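You operate a simulated robot arm through the tools that you are given. There is no shell and no other tool. Be economical: measure what you need, move in short steps, check, and stop when the job is done.

You are at the controls of a simulated robot arm. One attempt, no reset.

JOB
Stand the cleaning pad from the strap bench top beside the seam roller. It goes on the side that lies toward x +0.7, y -0.7 (a direction in the base frame), with about 3 cm between them.
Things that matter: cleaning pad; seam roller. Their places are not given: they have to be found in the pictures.

Only the result counts: the job must be done as asked and must still hold three seconds after the hand-in. Knocking over, shifting, dropping, spilling or breaking anything else fails it.

ROBOT AND FRAMES
A 7-joint arm with a two-finger parallel gripper, fixed in place. Base frame: the origin is at the foot of the arm, x ahead of it, y to its left, z up; the work surface is at about z = 0. Readings come in mm, rad, newtons and seconds.
With the tool pointing down near the work surface it reaches from about 240 to 620 mm from the base axis. Its first joint turns from -1.152 to 1.152 rad. Payload 2.6 kg.
The tool frame sits at the grasp point between the pads (the TCP): z along the fingers, y along the line on which they close. The tips reach 30 mm beyond it. The gripper opens to 94 mm. The fingers are 28 mm wide and 10 mm thick; the gripper's body (50 by 96 mm) begins 55 mm behind the TCP.
Orientation is told as [roll, pitch, yaw] about the base's x, y, z axes, in that order, counted from this pose: with the fingers straight down and closing along the base's y, the tool's x points along the base's -x, its y along +y and its z along -z.

CONTROLS
- The arm moves only by the tool servo_tool. Its argument "steps" is a list of rows, each an object (a shift or turn left out is 0, a gripper value left out holds the last) with "jaw": the closure, from 0 (fully open) to 1 (shut); "travel": the shift along the tool's x, y, z in units of 250 mm (1.0 is 250 mm), a list of three; "spin": the turn about the tool's z in units of 180 degrees (1.0 is 180 degrees). In form: [{"jaw": jaw, "travel": [dx, dy, dz], "spin": spin}, ...]. A call has 1 to 8 rows; each row is the pose to reach, as a shift and turn from the pose commanded when the call began, along the tool's axes at that moment. A call with a number of a shift or a turn outside -1 to 1 is refused whole. A row lasts 0.2 s, in which the tool goes at most 50 mm and 0.15 rad; a call with a longer step from one row to the next is refused whole, and so is a gripper value outside its range. A pose out of reach is approached as far as the arm can. The call stops where the force on the tool passes 40 N (or 10 N more than at its start, if that is more) or the arm is blocked; 0.2 s more then pass. The fingers move at their own pace (about 72 mm/s each) and stop on an object; they squeeze with about 32 N. The grip force told is the motor's: it shows also when the fingers shut on nothing. Time passes only in rows, and 0.2 s behind the last, so rows that repeat a pose let the fingers close. It gives the time, the measured TCP pose, the force on the tool (base axes), the opening and the grip force at its end, in the units of the frame above (readings bear some noise).
- Cameras (640 x 400 px; columns grow to the right, rows downward): "scene" is fixed at [21.8, 421.5, 572.8]; the picture's right is [-0.88, -0.47, 0.00], its down [-0.23, 0.44, -0.87] and it looks along [0.41, -0.77, -0.49] (base axes); focal length 353 px, centre (320, 200). "wrist" rides on the gripper at [-37, 0, -58] in the tool frame; the picture's right is [0.00, -1.00, 0.00], its down [0.97, 0.00, -0.24] and it looks along [0.24, 0.00, 0.97] (tool axes); focal length 218 px, centre (320, 200).
- grab_frame(camera): a new picture of that camera. No time passes.
- pixel_to_xyz(camera, pixels): for up to 12 pixels [column, row] of the newest picture of that camera ("zoom" is the newest enlarged one), the place [x, y, z] in the base frame of the surface seen there, good to about 3 mm. No time passes.
- zoom(camera, box): a new picture of the part [left, top, right, bottom] of that camera's present view, enlarged. No time passes.
- hand_in(): hands the job in; it is judged then, once.

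Keep the steps short. Do not move on a guess: measure, check each grasp and each placing, and mend mistakes. In all there are 60 turns and 30 pictures (those below and enlarged ones count). Leave the gripper open and the arm clear of the work at the hand-in unless told otherwise, and finish with a single line.

The tools are called after "Request:" as a command line: name --argument value ..., lists and objects as JSON in quotes. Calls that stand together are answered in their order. servo_tool: Moves the arm, as the interface text tells. Its arguments: {"type":"object","properties":{"steps":{"type":"array","items":{"type":"object","properties":{"jaw":{"type":"number"},"travel":{"type":"array","items":{"type":"number"}},"spin":{"type":"number"}}}}},"required":["steps"]} The other tools are called the same way: grab_frame (camera) takes a picture; pixel_to_xyz (camera, pixels) gives the place of the surface under pixels of a picture; zoom (camera, box) takes an enlarged picture of a part of a camera's view; hand_in () hands the job in.

At the start:

```text
clock: 0.0
ee_pos: [297.4, -290.5, 232.3]
tool_rot: [-0.001, 0.0, 0.0]
contact_force: [0.9, -0.5, -0.1]
width: 94.0
finger_force: 0.1
```

scene: 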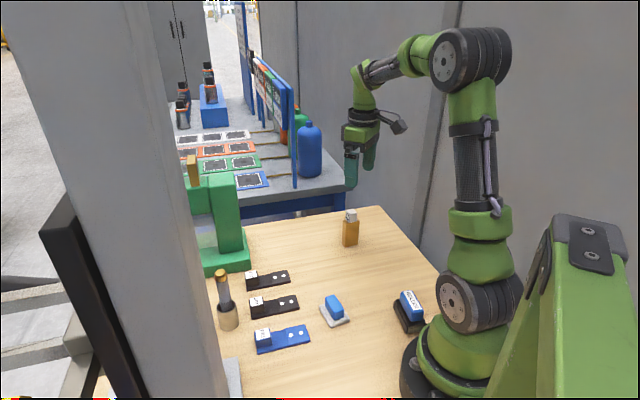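
wrist: 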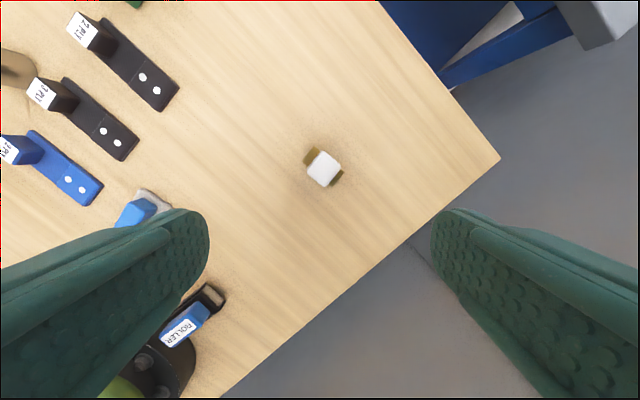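

I see a blue block on a grey plate (335,310), a block labelled "ROLLER" (410,308), and an amber block with a white top (350,228). I'll enlarge the view to identify them.

Request:
zoom --camera "scene" --box '[300, 270, 440, 358]'

Request:
zoom --camera "scene" --box '[200, 200, 380, 312]'

Request:
zoom --camera "wrist" --box '[80, 130, 380, 360]'

```text
4.55 times, centred on (370, 314) of scene
```

zoom: 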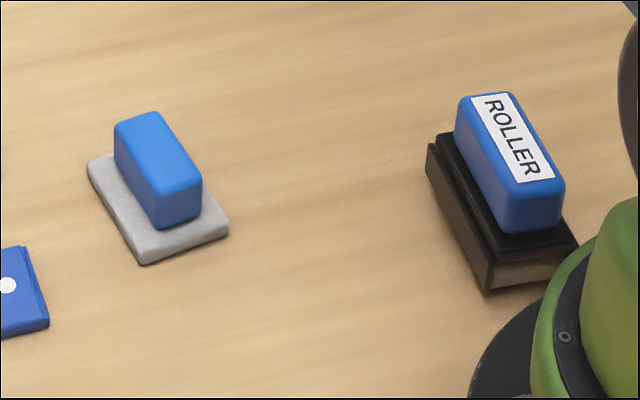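

```text
3.56 times, centred on (290, 256) of scene
```

zoom: 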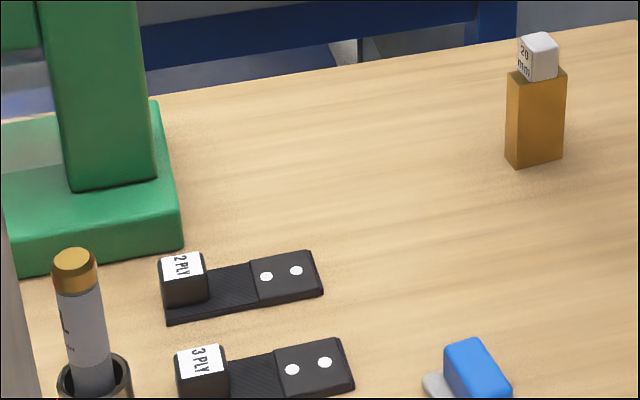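

```text
1.74 times, centred on (230, 245) of wrist
```

zoom: 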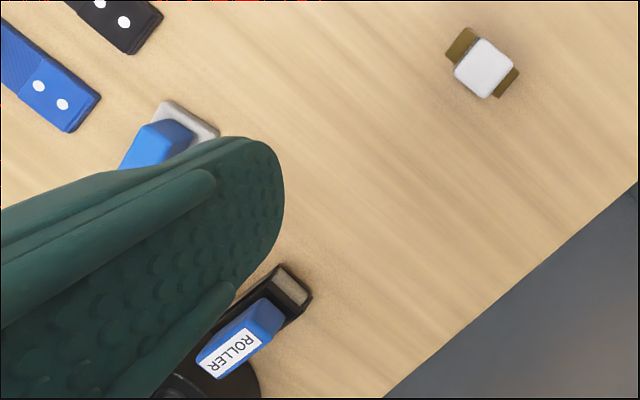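

The identities aren't clear yet, so I'll measure the three candidates and the table edges from the scene picture.

Request:
grab_frame --camera "scene"

Request:
pixel_to_xyz --camera "scene" --pixels '[[332, 300], [337, 308], [322, 310], [346, 318], [406, 297], [413, 310], [396, 310], [410, 328], [350, 212], [351, 235], [378, 207], [435, 268]]'

```text
24 pictures are left
```

scene: 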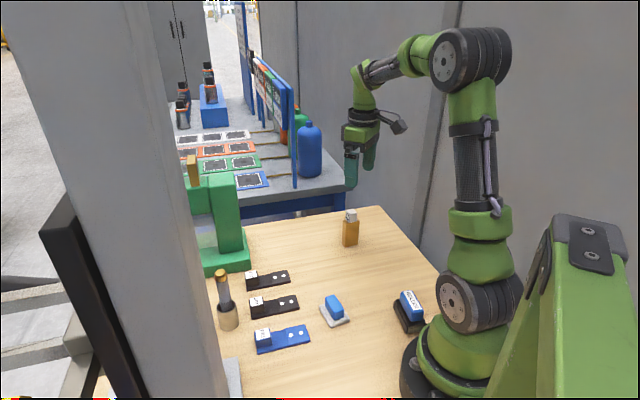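

```text
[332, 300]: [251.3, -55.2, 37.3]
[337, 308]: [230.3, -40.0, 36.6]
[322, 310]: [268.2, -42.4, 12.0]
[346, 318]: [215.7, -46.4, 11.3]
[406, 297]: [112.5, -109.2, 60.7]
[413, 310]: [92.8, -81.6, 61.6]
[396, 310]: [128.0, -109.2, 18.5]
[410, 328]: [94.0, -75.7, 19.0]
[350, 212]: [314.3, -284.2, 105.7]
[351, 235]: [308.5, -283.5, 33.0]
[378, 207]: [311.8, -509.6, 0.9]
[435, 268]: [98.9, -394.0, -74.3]
```

The "ROLLER" object is near (103,-95), the grey-plate object near (240,-45), and the amber one near (310,-285). I'll stay high and move toward the first two so the wrist camera can see what each one is.

Request:
servo_tool --steps '[{"jaw": 0, "travel": [0.04, 0.14, 0]}, {"travel": [0.08, 0.28, 0]}, {"travel": [0.12, 0.42, 0]}, {"travel": [0.16, 0.56, 0]}, {"travel": [0.16, 0.7, 0]}, {"travel": [0.16, 0.8, 0]}, {"travel": [0.16, 0.8, 0]}]'

Request:
grab_frame --camera "wrist"

```text
clock: 1.6
ee_pos: [256.5, -89.9, 232.9]
tool_rot: [0.0, -0.001, -0.001]
contact_force: [-0.5, -0.4, -0.3]
width: 93.7
finger_force: 0.1
```

```text
23 pictures are left
```

wrist: 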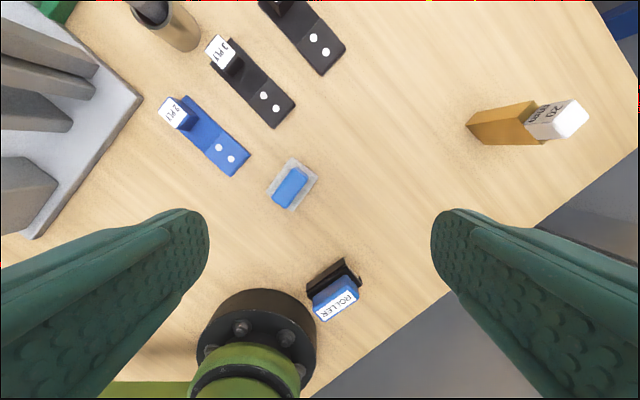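

Request:
zoom --camera "wrist" --box '[240, 140, 400, 340]'

Request:
zoom --camera "wrist" --box '[440, 70, 620, 180]'

```text
2.00 times, centred on (320, 240) of wrist
```

zoom: 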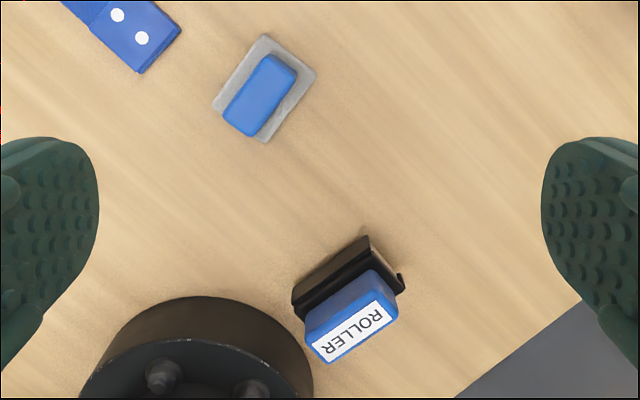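

```text
3.56 times, centred on (530, 125) of wrist
```

zoom: 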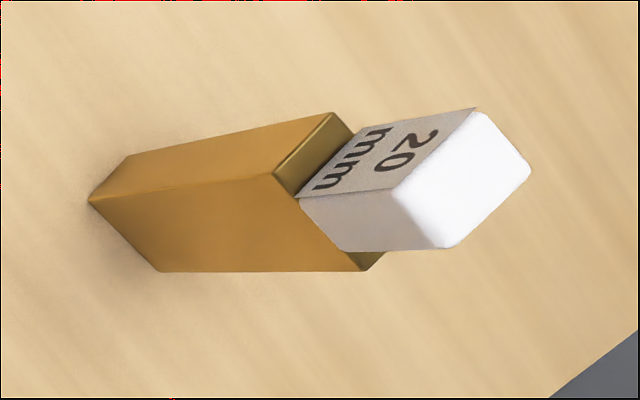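

The amber object is a brass 20 mm gauge, and the block labelled ROLLER is the seam roller. The blue-gripped grey plate is the cleaning pad. Next I'll measure the pad's plate and handle corners, the roller corners and the table edge in the wrist picture.

Request:
pixel_to_xyz --camera "wrist" --pixels '[[293, 160], [316, 175], [293, 209], [269, 191], [293, 171], [305, 178], [286, 204], [274, 196], [343, 260], [359, 281], [308, 287], [385, 338]]'

Request:
pixel_to_xyz --camera "wrist" --pixels '[[352, 265], [350, 282], [352, 298], [319, 317], [345, 278], [312, 300], [380, 335], [420, 308], [460, 270], [350, 268], [356, 274], [336, 305]]'

Request:
zoom --camera "wrist" --box '[290, 245, 390, 335]'

```text
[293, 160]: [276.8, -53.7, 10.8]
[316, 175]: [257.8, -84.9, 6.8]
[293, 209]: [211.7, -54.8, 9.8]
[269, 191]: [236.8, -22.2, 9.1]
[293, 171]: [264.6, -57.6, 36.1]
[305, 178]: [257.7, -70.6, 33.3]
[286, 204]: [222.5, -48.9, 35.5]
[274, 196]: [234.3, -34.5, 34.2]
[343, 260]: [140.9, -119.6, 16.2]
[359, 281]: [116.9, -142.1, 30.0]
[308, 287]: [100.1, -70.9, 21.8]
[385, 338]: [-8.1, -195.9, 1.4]
```

```text
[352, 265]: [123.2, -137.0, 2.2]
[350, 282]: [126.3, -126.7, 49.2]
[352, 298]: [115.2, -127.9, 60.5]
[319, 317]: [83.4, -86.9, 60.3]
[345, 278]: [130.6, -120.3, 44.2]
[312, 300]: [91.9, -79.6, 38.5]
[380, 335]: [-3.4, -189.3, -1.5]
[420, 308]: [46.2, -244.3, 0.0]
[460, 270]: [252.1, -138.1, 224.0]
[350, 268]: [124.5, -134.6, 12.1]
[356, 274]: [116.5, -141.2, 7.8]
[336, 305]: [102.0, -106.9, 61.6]
```

```text
4.44 times, centred on (340, 290) of wrist
```

zoom: 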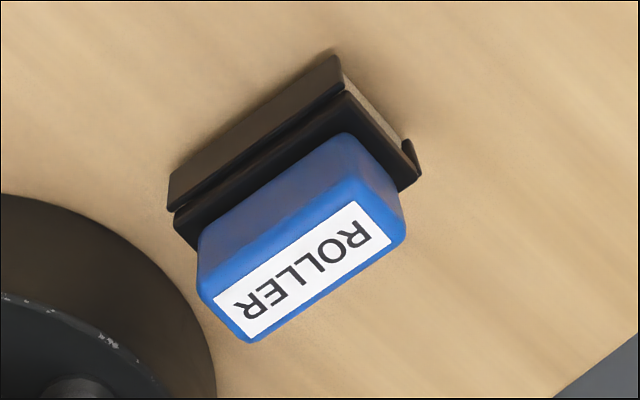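

The pad's plate is about 55×38 mm, centred near (246,-54), with its long axis at yaw about -32°. Its handle is about 19 mm wide, with its top at z≈36. The roller is centred near (106,-106), with its long axis close to the asked direction, so the pad's target is about (173,-173). I'll go above the pad, turn so the fingers close across the handle, half-close and look again.

Request:
servo_tool --steps '[{"jaw": 0.45, "travel": [0.012, 0.04, 0.1], "spin": 0.045}, {"travel": [0.024, 0.08, 0.2], "spin": 0.09}, {"travel": [0.036, 0.11, 0.3], "spin": 0.135}, {"travel": [0.046, 0.144, 0.4], "spin": 0.178}, {"travel": [0.046, 0.144, 0.46], "spin": 0.178}, {"travel": [0.046, 0.144, 0.46], "spin": 0.178}]'

Request:
grab_frame --camera "wrist"

```text
clock: 3.0
ee_pos: [245.0, -54.3, 116.6]
tool_rot: [0.0, 0.001, -0.558]
contact_force: [1.0, -0.2, -0.3]
width: 51.7
finger_force: 0.0
```

```text
19 pictures are left
```

wrist: 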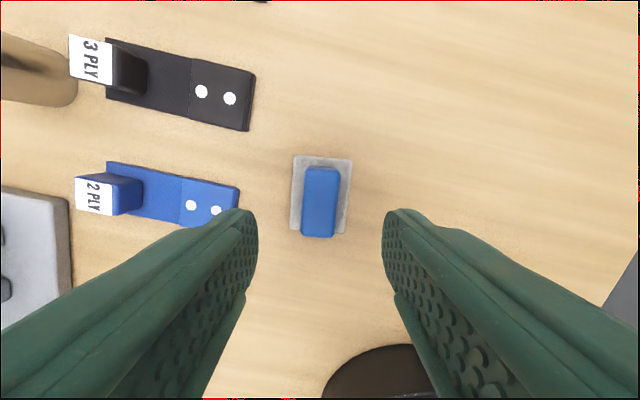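

The handle (320,200) lines up with the fingers. I'll measure the handle and plate edges and the blue strap's end next to it.

Request:
pixel_to_xyz --camera "wrist" --pixels '[[307, 175], [335, 176], [305, 230], [331, 232], [294, 160], [350, 162], [292, 225], [344, 230], [237, 190], [236, 205], [319, 205]]'

```text
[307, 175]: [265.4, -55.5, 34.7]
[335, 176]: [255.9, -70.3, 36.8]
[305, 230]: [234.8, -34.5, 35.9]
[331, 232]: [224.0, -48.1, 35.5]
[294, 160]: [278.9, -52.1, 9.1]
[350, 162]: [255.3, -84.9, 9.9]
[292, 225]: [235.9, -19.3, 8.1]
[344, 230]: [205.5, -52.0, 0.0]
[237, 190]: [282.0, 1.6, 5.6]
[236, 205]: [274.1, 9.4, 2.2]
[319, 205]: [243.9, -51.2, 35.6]
```

The handle is centred at (245,-52) at yaw -34.5°. The blue strap's end is (282,2) and clear of the fingers. I'll shift slightly, descend to TCP z≈44 so the tips stop just above the plate, then close.

Request:
servo_tool --steps '[{"jaw": 0.45, "travel": [0.005, 0.007, 0.12], "spin": 0.014}, {"travel": [0.005, 0.007, 0.22], "spin": 0.014}, {"travel": [0.005, 0.007, 0.289], "spin": 0.014}, {"travel": [0.005, 0.007, 0.289], "spin": 0.014}]'

Request:
servo_tool --steps '[{"jaw": 1, "travel": [0, 0, 0]}, {"jaw": 1}, {"jaw": 1}, {"jaw": 1}]'

Request:
grab_frame --camera "wrist"

```text
clock: 4.0
ee_pos: [245.4, -51.7, 45.3]
tool_rot: [0.001, 0.0, -0.602]
contact_force: [-0.5, -0.2, 0.8]
width: 51.7
finger_force: 0.0
```

```text
clock: 5.0
ee_pos: [245.6, -52.9, 45.7]
tool_rot: [-0.002, 0.0, -0.603]
contact_force: [0.4, -0.1, -0.7]
width: 23.1
finger_force: 31.6
```

```text
18 pictures are left
```

wrist: 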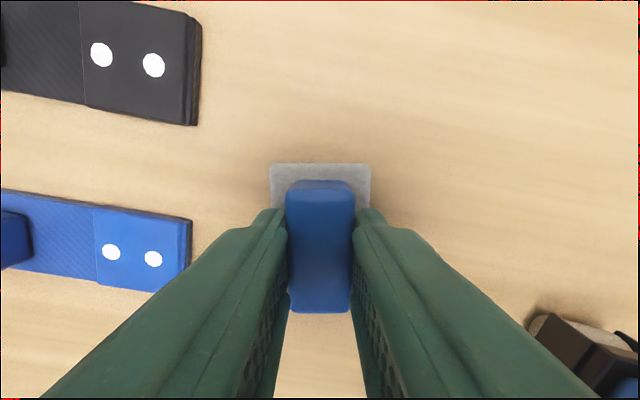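

The handle is gripped (23 mm, 32 N). I'll lift it straight up.

Request:
servo_tool --steps '[{"travel": [0, 0, -0.08]}, {"travel": [0, 0, -0.2]}, {"travel": [0, 0, -0.36]}, {"travel": [0, 0, -0.36]}]'

Request:
zoom --camera "scene" --box '[280, 230, 440, 340]'

```text
clock: 6.0
ee_pos: [244.8, -53.1, 134.6]
tool_rot: [0.0, 0.0, -0.602]
contact_force: [0.3, 0.8, 0.1]
width: 0.4
finger_force: 31.8
```

```text
3.64 times, centred on (360, 285) of scene
```

zoom: 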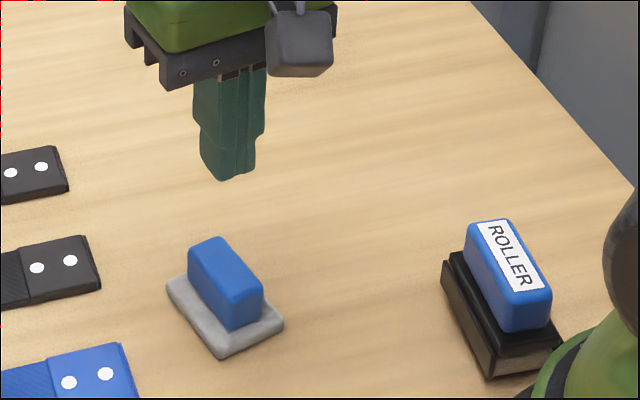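

The width reads 0.4 mm, so the pad slipped out and is standing on the bench upright. I'll open to half and check its place.

Request:
servo_tool --steps '[{"jaw": 0.45}, {"jaw": 0.45}, {"jaw": 0.45}]'

Request:
grab_frame --camera "wrist"

Request:
pixel_to_xyz --camera "wrist" --pixels '[[308, 175], [332, 175], [308, 222], [332, 222], [320, 200], [320, 163]]'

```text
clock: 6.8
ee_pos: [244.9, -52.9, 135.1]
tool_rot: [0.001, 0.001, -0.602]
contact_force: [-1.2, -0.2, 0.0]
width: 51.5
finger_force: 0.1
```

```text
16 pictures are left
```

wrist: 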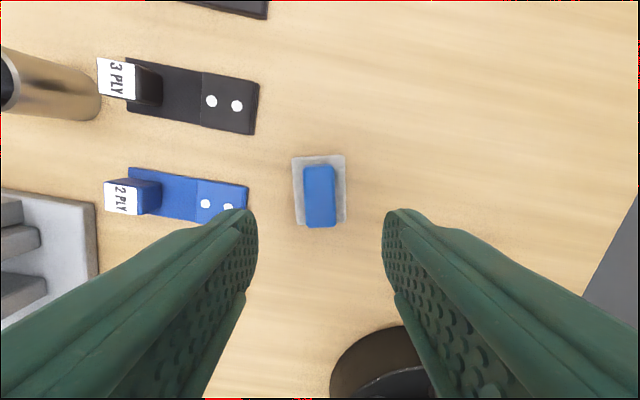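

```text
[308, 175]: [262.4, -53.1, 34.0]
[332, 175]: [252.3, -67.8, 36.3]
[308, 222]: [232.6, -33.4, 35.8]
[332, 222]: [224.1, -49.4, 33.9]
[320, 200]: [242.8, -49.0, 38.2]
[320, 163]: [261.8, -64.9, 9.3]
```

The pad is upright, centred near (243,-51). I'll grip again about 4 mm deeper, with the tips just above the plate, and this time lift slowly.

Request:
servo_tool --steps '[{"jaw": 0.45, "travel": [0.01, 0.002, 0.15]}, {"travel": [0.01, 0.002, 0.28]}, {"travel": [0.01, 0.002, 0.345]}, {"travel": [0.01, 0.002, 0.376]}, {"travel": [0.01, 0.002, 0.376]}]'

Request:
servo_tool --steps '[{"jaw": 1}, {"jaw": 1}, {"jaw": 1}, {"jaw": 1}, {"jaw": 1}]'

Request:
zoom --camera "scene" --box '[280, 260, 400, 340]'

```text
clock: 8.0
ee_pos: [243.9, -50.5, 40.1]
tool_rot: [0.001, -0.002, -0.601]
contact_force: [-0.2, -0.5, -0.2]
width: 51.5
finger_force: 0.0
```

```text
clock: 9.2
ee_pos: [244.0, -49.5, 40.2]
tool_rot: [0.0, -0.003, -0.602]
contact_force: [-0.1, -1.1, 14.9]
width: 23.0
finger_force: 32.1
```

```text
5.00 times, centred on (340, 300) of scene
```

zoom: 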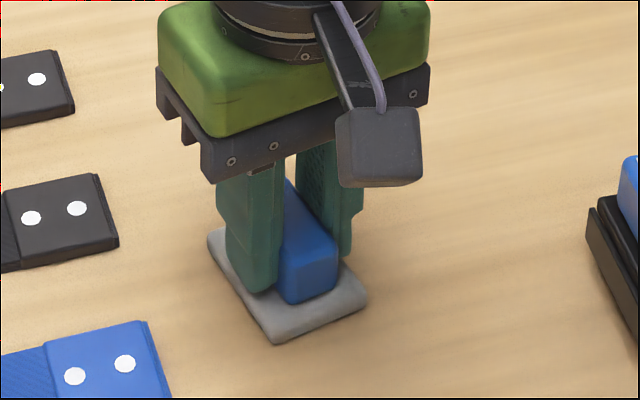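

The tips now rest on the plate (15 N) and the handle is held at 23 mm. I'll lift slowly, a few millimetres per row, and watch the width.

Request:
servo_tool --steps '[{"jaw": 1, "travel": [0, 0, -0.006]}, {"travel": [0, 0, -0.012]}, {"travel": [0, 0, -0.018]}, {"travel": [0, 0, -0.026]}, {"travel": [0, 0, -0.034]}, {"travel": [0, 0, -0.042]}, {"travel": [0, 0, -0.05]}, {"travel": [0, 0, -0.05]}]'

Request:
zoom --camera "scene" --box '[280, 260, 400, 340]'

```text
clock: 11.0
ee_pos: [244.4, -50.7, 53.6]
tool_rot: [-0.001, 0.0, -0.602]
contact_force: [-0.6, 0.2, -0.9]
width: 22.9
finger_force: 32.0
```

```text
5.00 times, centred on (340, 300) of scene
```

zoom: 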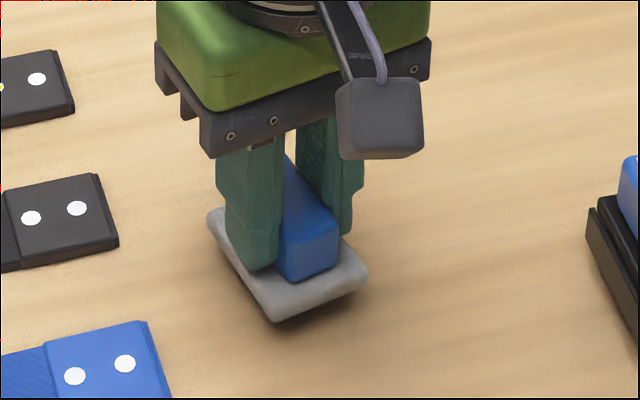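

The pad is held and lifted about 13 mm with no slip. The target centre is about (171,-171), which leaves 30 mm past the roller's end, with the pad turned to yaw -45°. I'll carry it gently along a path bowed away from the roller.

Request:
servo_tool --steps '[{"jaw": 1, "travel": [-0.02, -0.05, -0.02]}, {"travel": [-0.05, -0.13, -0.04], "spin": 0.01}, {"travel": [-0.08, -0.21, -0.05], "spin": 0.02}, {"travel": [-0.105, -0.287, -0.05], "spin": 0.03}, {"travel": [-0.105, -0.36, -0.05], "spin": 0.04}, {"travel": [-0.09, -0.43, -0.05], "spin": 0.05}, {"travel": [-0.07, -0.47, -0.05], "spin": 0.058}, {"travel": [-0.07, -0.47, -0.05], "spin": 0.058}]'

Request:
zoom --camera "scene" --box '[310, 220, 450, 340]'

```text
clock: 12.8
ee_pos: [191.8, -157.6, 65.9]
tool_rot: [-0.001, 0.0, -0.786]
contact_force: [-0.4, -0.5, 0.0]
width: 23.2
finger_force: 32.1
```

```text
3.33 times, centred on (380, 280) of scene
```

zoom: 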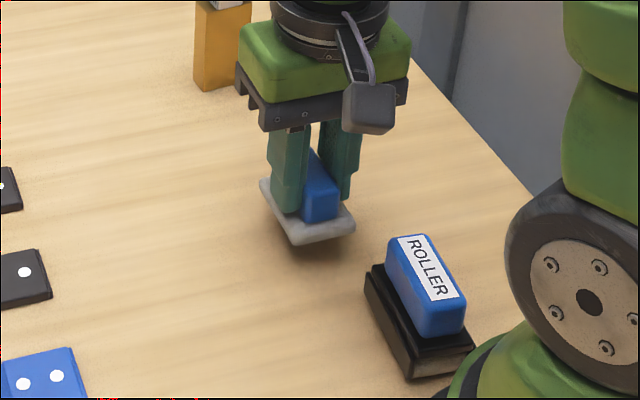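

The pad is still held. I'll measure the held plate's near corners and the roller's far end in this enlarged picture.

Request:
pixel_to_xyz --camera "zoom" --pixels '[[293, 238], [350, 222], [265, 186], [369, 272], [376, 267], [407, 374], [413, 345], [472, 345], [395, 240], [425, 237]]'

Request:
grab_frame --camera "wrist"

```text
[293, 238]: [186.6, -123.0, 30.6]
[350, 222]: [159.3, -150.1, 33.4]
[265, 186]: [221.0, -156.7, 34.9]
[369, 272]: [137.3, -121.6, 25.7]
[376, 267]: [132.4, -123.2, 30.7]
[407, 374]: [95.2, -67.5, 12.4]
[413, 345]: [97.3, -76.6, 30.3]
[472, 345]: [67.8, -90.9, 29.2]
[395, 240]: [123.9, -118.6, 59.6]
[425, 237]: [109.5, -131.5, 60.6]
```

```text
12 pictures are left
```

wrist: 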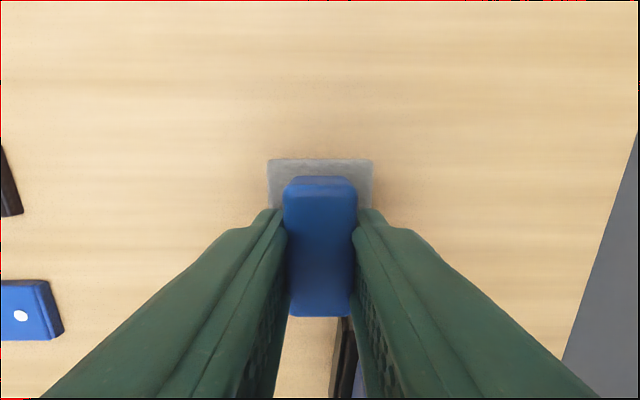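

The roller's far end is at u≈183.5 along the asked direction and the pad's near edge is at u≈219. I'll move 5.5 mm inward and 25 mm sideways.

Request:
servo_tool --steps '[{"jaw": 1, "travel": [0.006, -0.04, 0]}, {"travel": [0.014, -0.08, 0]}, {"travel": [0.022, -0.1, 0]}, {"travel": [0.022, -0.1, 0]}, {"travel": [0.022, -0.1, 0.03]}, {"travel": [0.022, -0.1, 0.05]}, {"travel": [0.022, -0.1, 0.05]}]'

Request:
zoom --camera "scene" --box '[330, 220, 450, 340]'

```text
clock: 14.4
ee_pos: [169.6, -170.2, 53.6]
tool_rot: [0.0, 0.0, -0.785]
contact_force: [-0.5, -0.3, -1.1]
width: 22.8
finger_force: 32.2
```

```text
3.33 times, centred on (390, 280) of scene
```

zoom: 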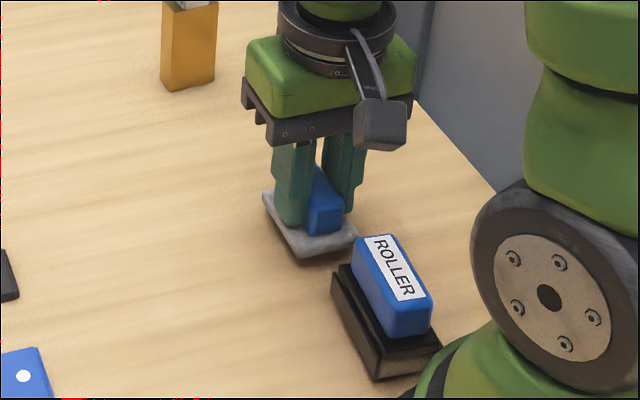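

Request:
pixel_to_xyz --camera "zoom" --pixels '[[300, 252], [351, 238], [336, 270], [342, 266], [265, 198], [325, 245]]'

Request:
servo_tool --steps '[{"jaw": 1, "travel": [0, 0, 0.02]}, {"travel": [0, 0, 0.036]}, {"travel": [0, 0, 0.044]}, {"travel": [0, 0, 0.05]}, {"travel": [0, 0, 0.054]}, {"travel": [0, 0, 0.054]}]'

```text
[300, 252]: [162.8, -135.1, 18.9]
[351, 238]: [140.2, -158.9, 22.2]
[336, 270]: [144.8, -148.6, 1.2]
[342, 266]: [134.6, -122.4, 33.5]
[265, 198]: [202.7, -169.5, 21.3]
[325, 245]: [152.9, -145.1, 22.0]
```

```text
clock: 15.7
ee_pos: [170.4, -170.4, 40.6]
tool_rot: [0.001, 0.0, -0.79]
contact_force: [-3.6, 2.1, 10.7]
width: 23.0
finger_force: 31.8
stopped in row 6: the force on the tool passed its limit (the readings are from after the stop); the commanded pose is now the measured one
```

The pad is on the bench (contact 10 N), with its near edge at u≈211–213, so the gap is about 28–30 mm. I'll release it and rise straight up.

Request:
servo_tool --steps '[{"jaw": 0.4}, {"jaw": 0.4}, {"jaw": 0.4}]'

Request:
servo_tool --steps '[{"jaw": 0.4, "travel": [0, 0, -0.06]}, {"travel": [0, 0, -0.2]}, {"travel": [0, 0, -0.38]}, {"travel": [0, 0, -0.55]}, {"jaw": 0, "travel": [-0.1, 0, -0.65]}, {"travel": [-0.28, 0, -0.65]}, {"travel": [-0.28, 0, -0.65]}]'

Request:
grab_frame --camera "wrist"

Request:
zoom --camera "scene" --box '[330, 220, 450, 340]'

```text
clock: 16.4
ee_pos: [169.4, -170.9, 39.4]
tool_rot: [0.002, 0.0, -0.786]
contact_force: [0.6, 0.1, 0.3]
width: 56.3
finger_force: 0.1
```

```text
clock: 18.1
ee_pos: [219.1, -220.7, 203.6]
tool_rot: [0.002, 0.001, -0.788]
contact_force: [0.3, 0.5, -1.1]
width: 94.0
finger_force: 0.0
```

```text
10 pictures are left
```

wrist: 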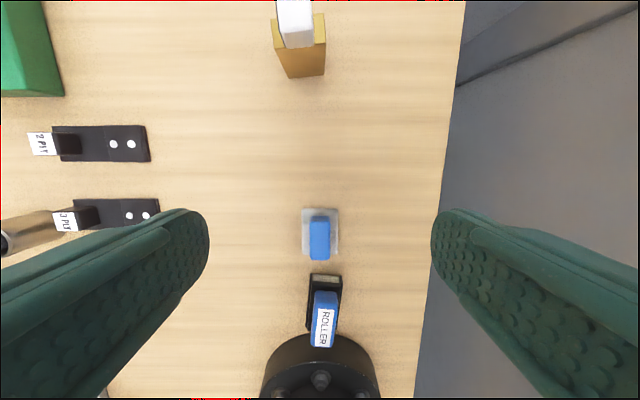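

```text
3.33 times, centred on (390, 280) of scene
```

zoom: 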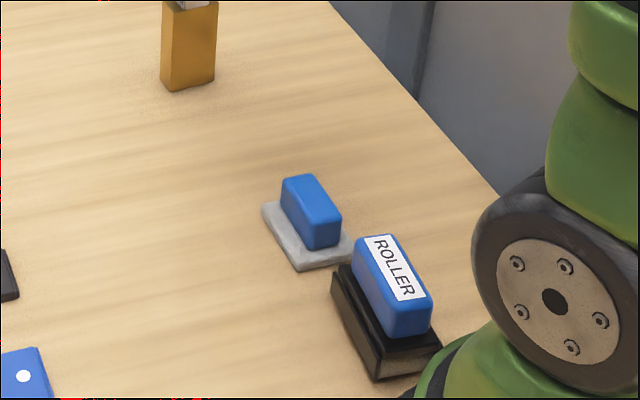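

The pad stands released and aligned off the roller's end. I'll measure the final gap in both pictures.

Request:
pixel_to_xyz --camera "zoom" --pixels '[[301, 265], [348, 252], [264, 210], [335, 271]]'

Request:
pixel_to_xyz --camera "wrist" --pixels '[[305, 253], [336, 253], [304, 211], [337, 211], [314, 276], [338, 278], [325, 274], [308, 324]]'

```text
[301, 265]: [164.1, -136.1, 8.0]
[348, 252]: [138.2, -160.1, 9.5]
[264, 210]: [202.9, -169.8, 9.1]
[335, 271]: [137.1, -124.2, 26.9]
```

```text
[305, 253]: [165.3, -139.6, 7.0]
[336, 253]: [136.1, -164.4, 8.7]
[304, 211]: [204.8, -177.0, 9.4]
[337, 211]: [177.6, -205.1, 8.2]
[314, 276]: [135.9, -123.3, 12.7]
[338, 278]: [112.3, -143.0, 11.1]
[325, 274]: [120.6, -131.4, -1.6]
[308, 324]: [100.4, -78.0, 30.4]
```

The pad's near edge is at u≈212–214 and the roller's end is at u≈183, so the gap is about 3 cm on the asked side. The pad is upright and the roller shows no shift. The gripper is open and clear, so I'm handing in.

Request:
hand_in

```text
The job is handed in.
```

I stood the cleaning pad about 3 cm from the seam roller on its (+0.7, -0.7) side and handed the job in; the first lift slipped, but the pad stayed upright and the second grip held.
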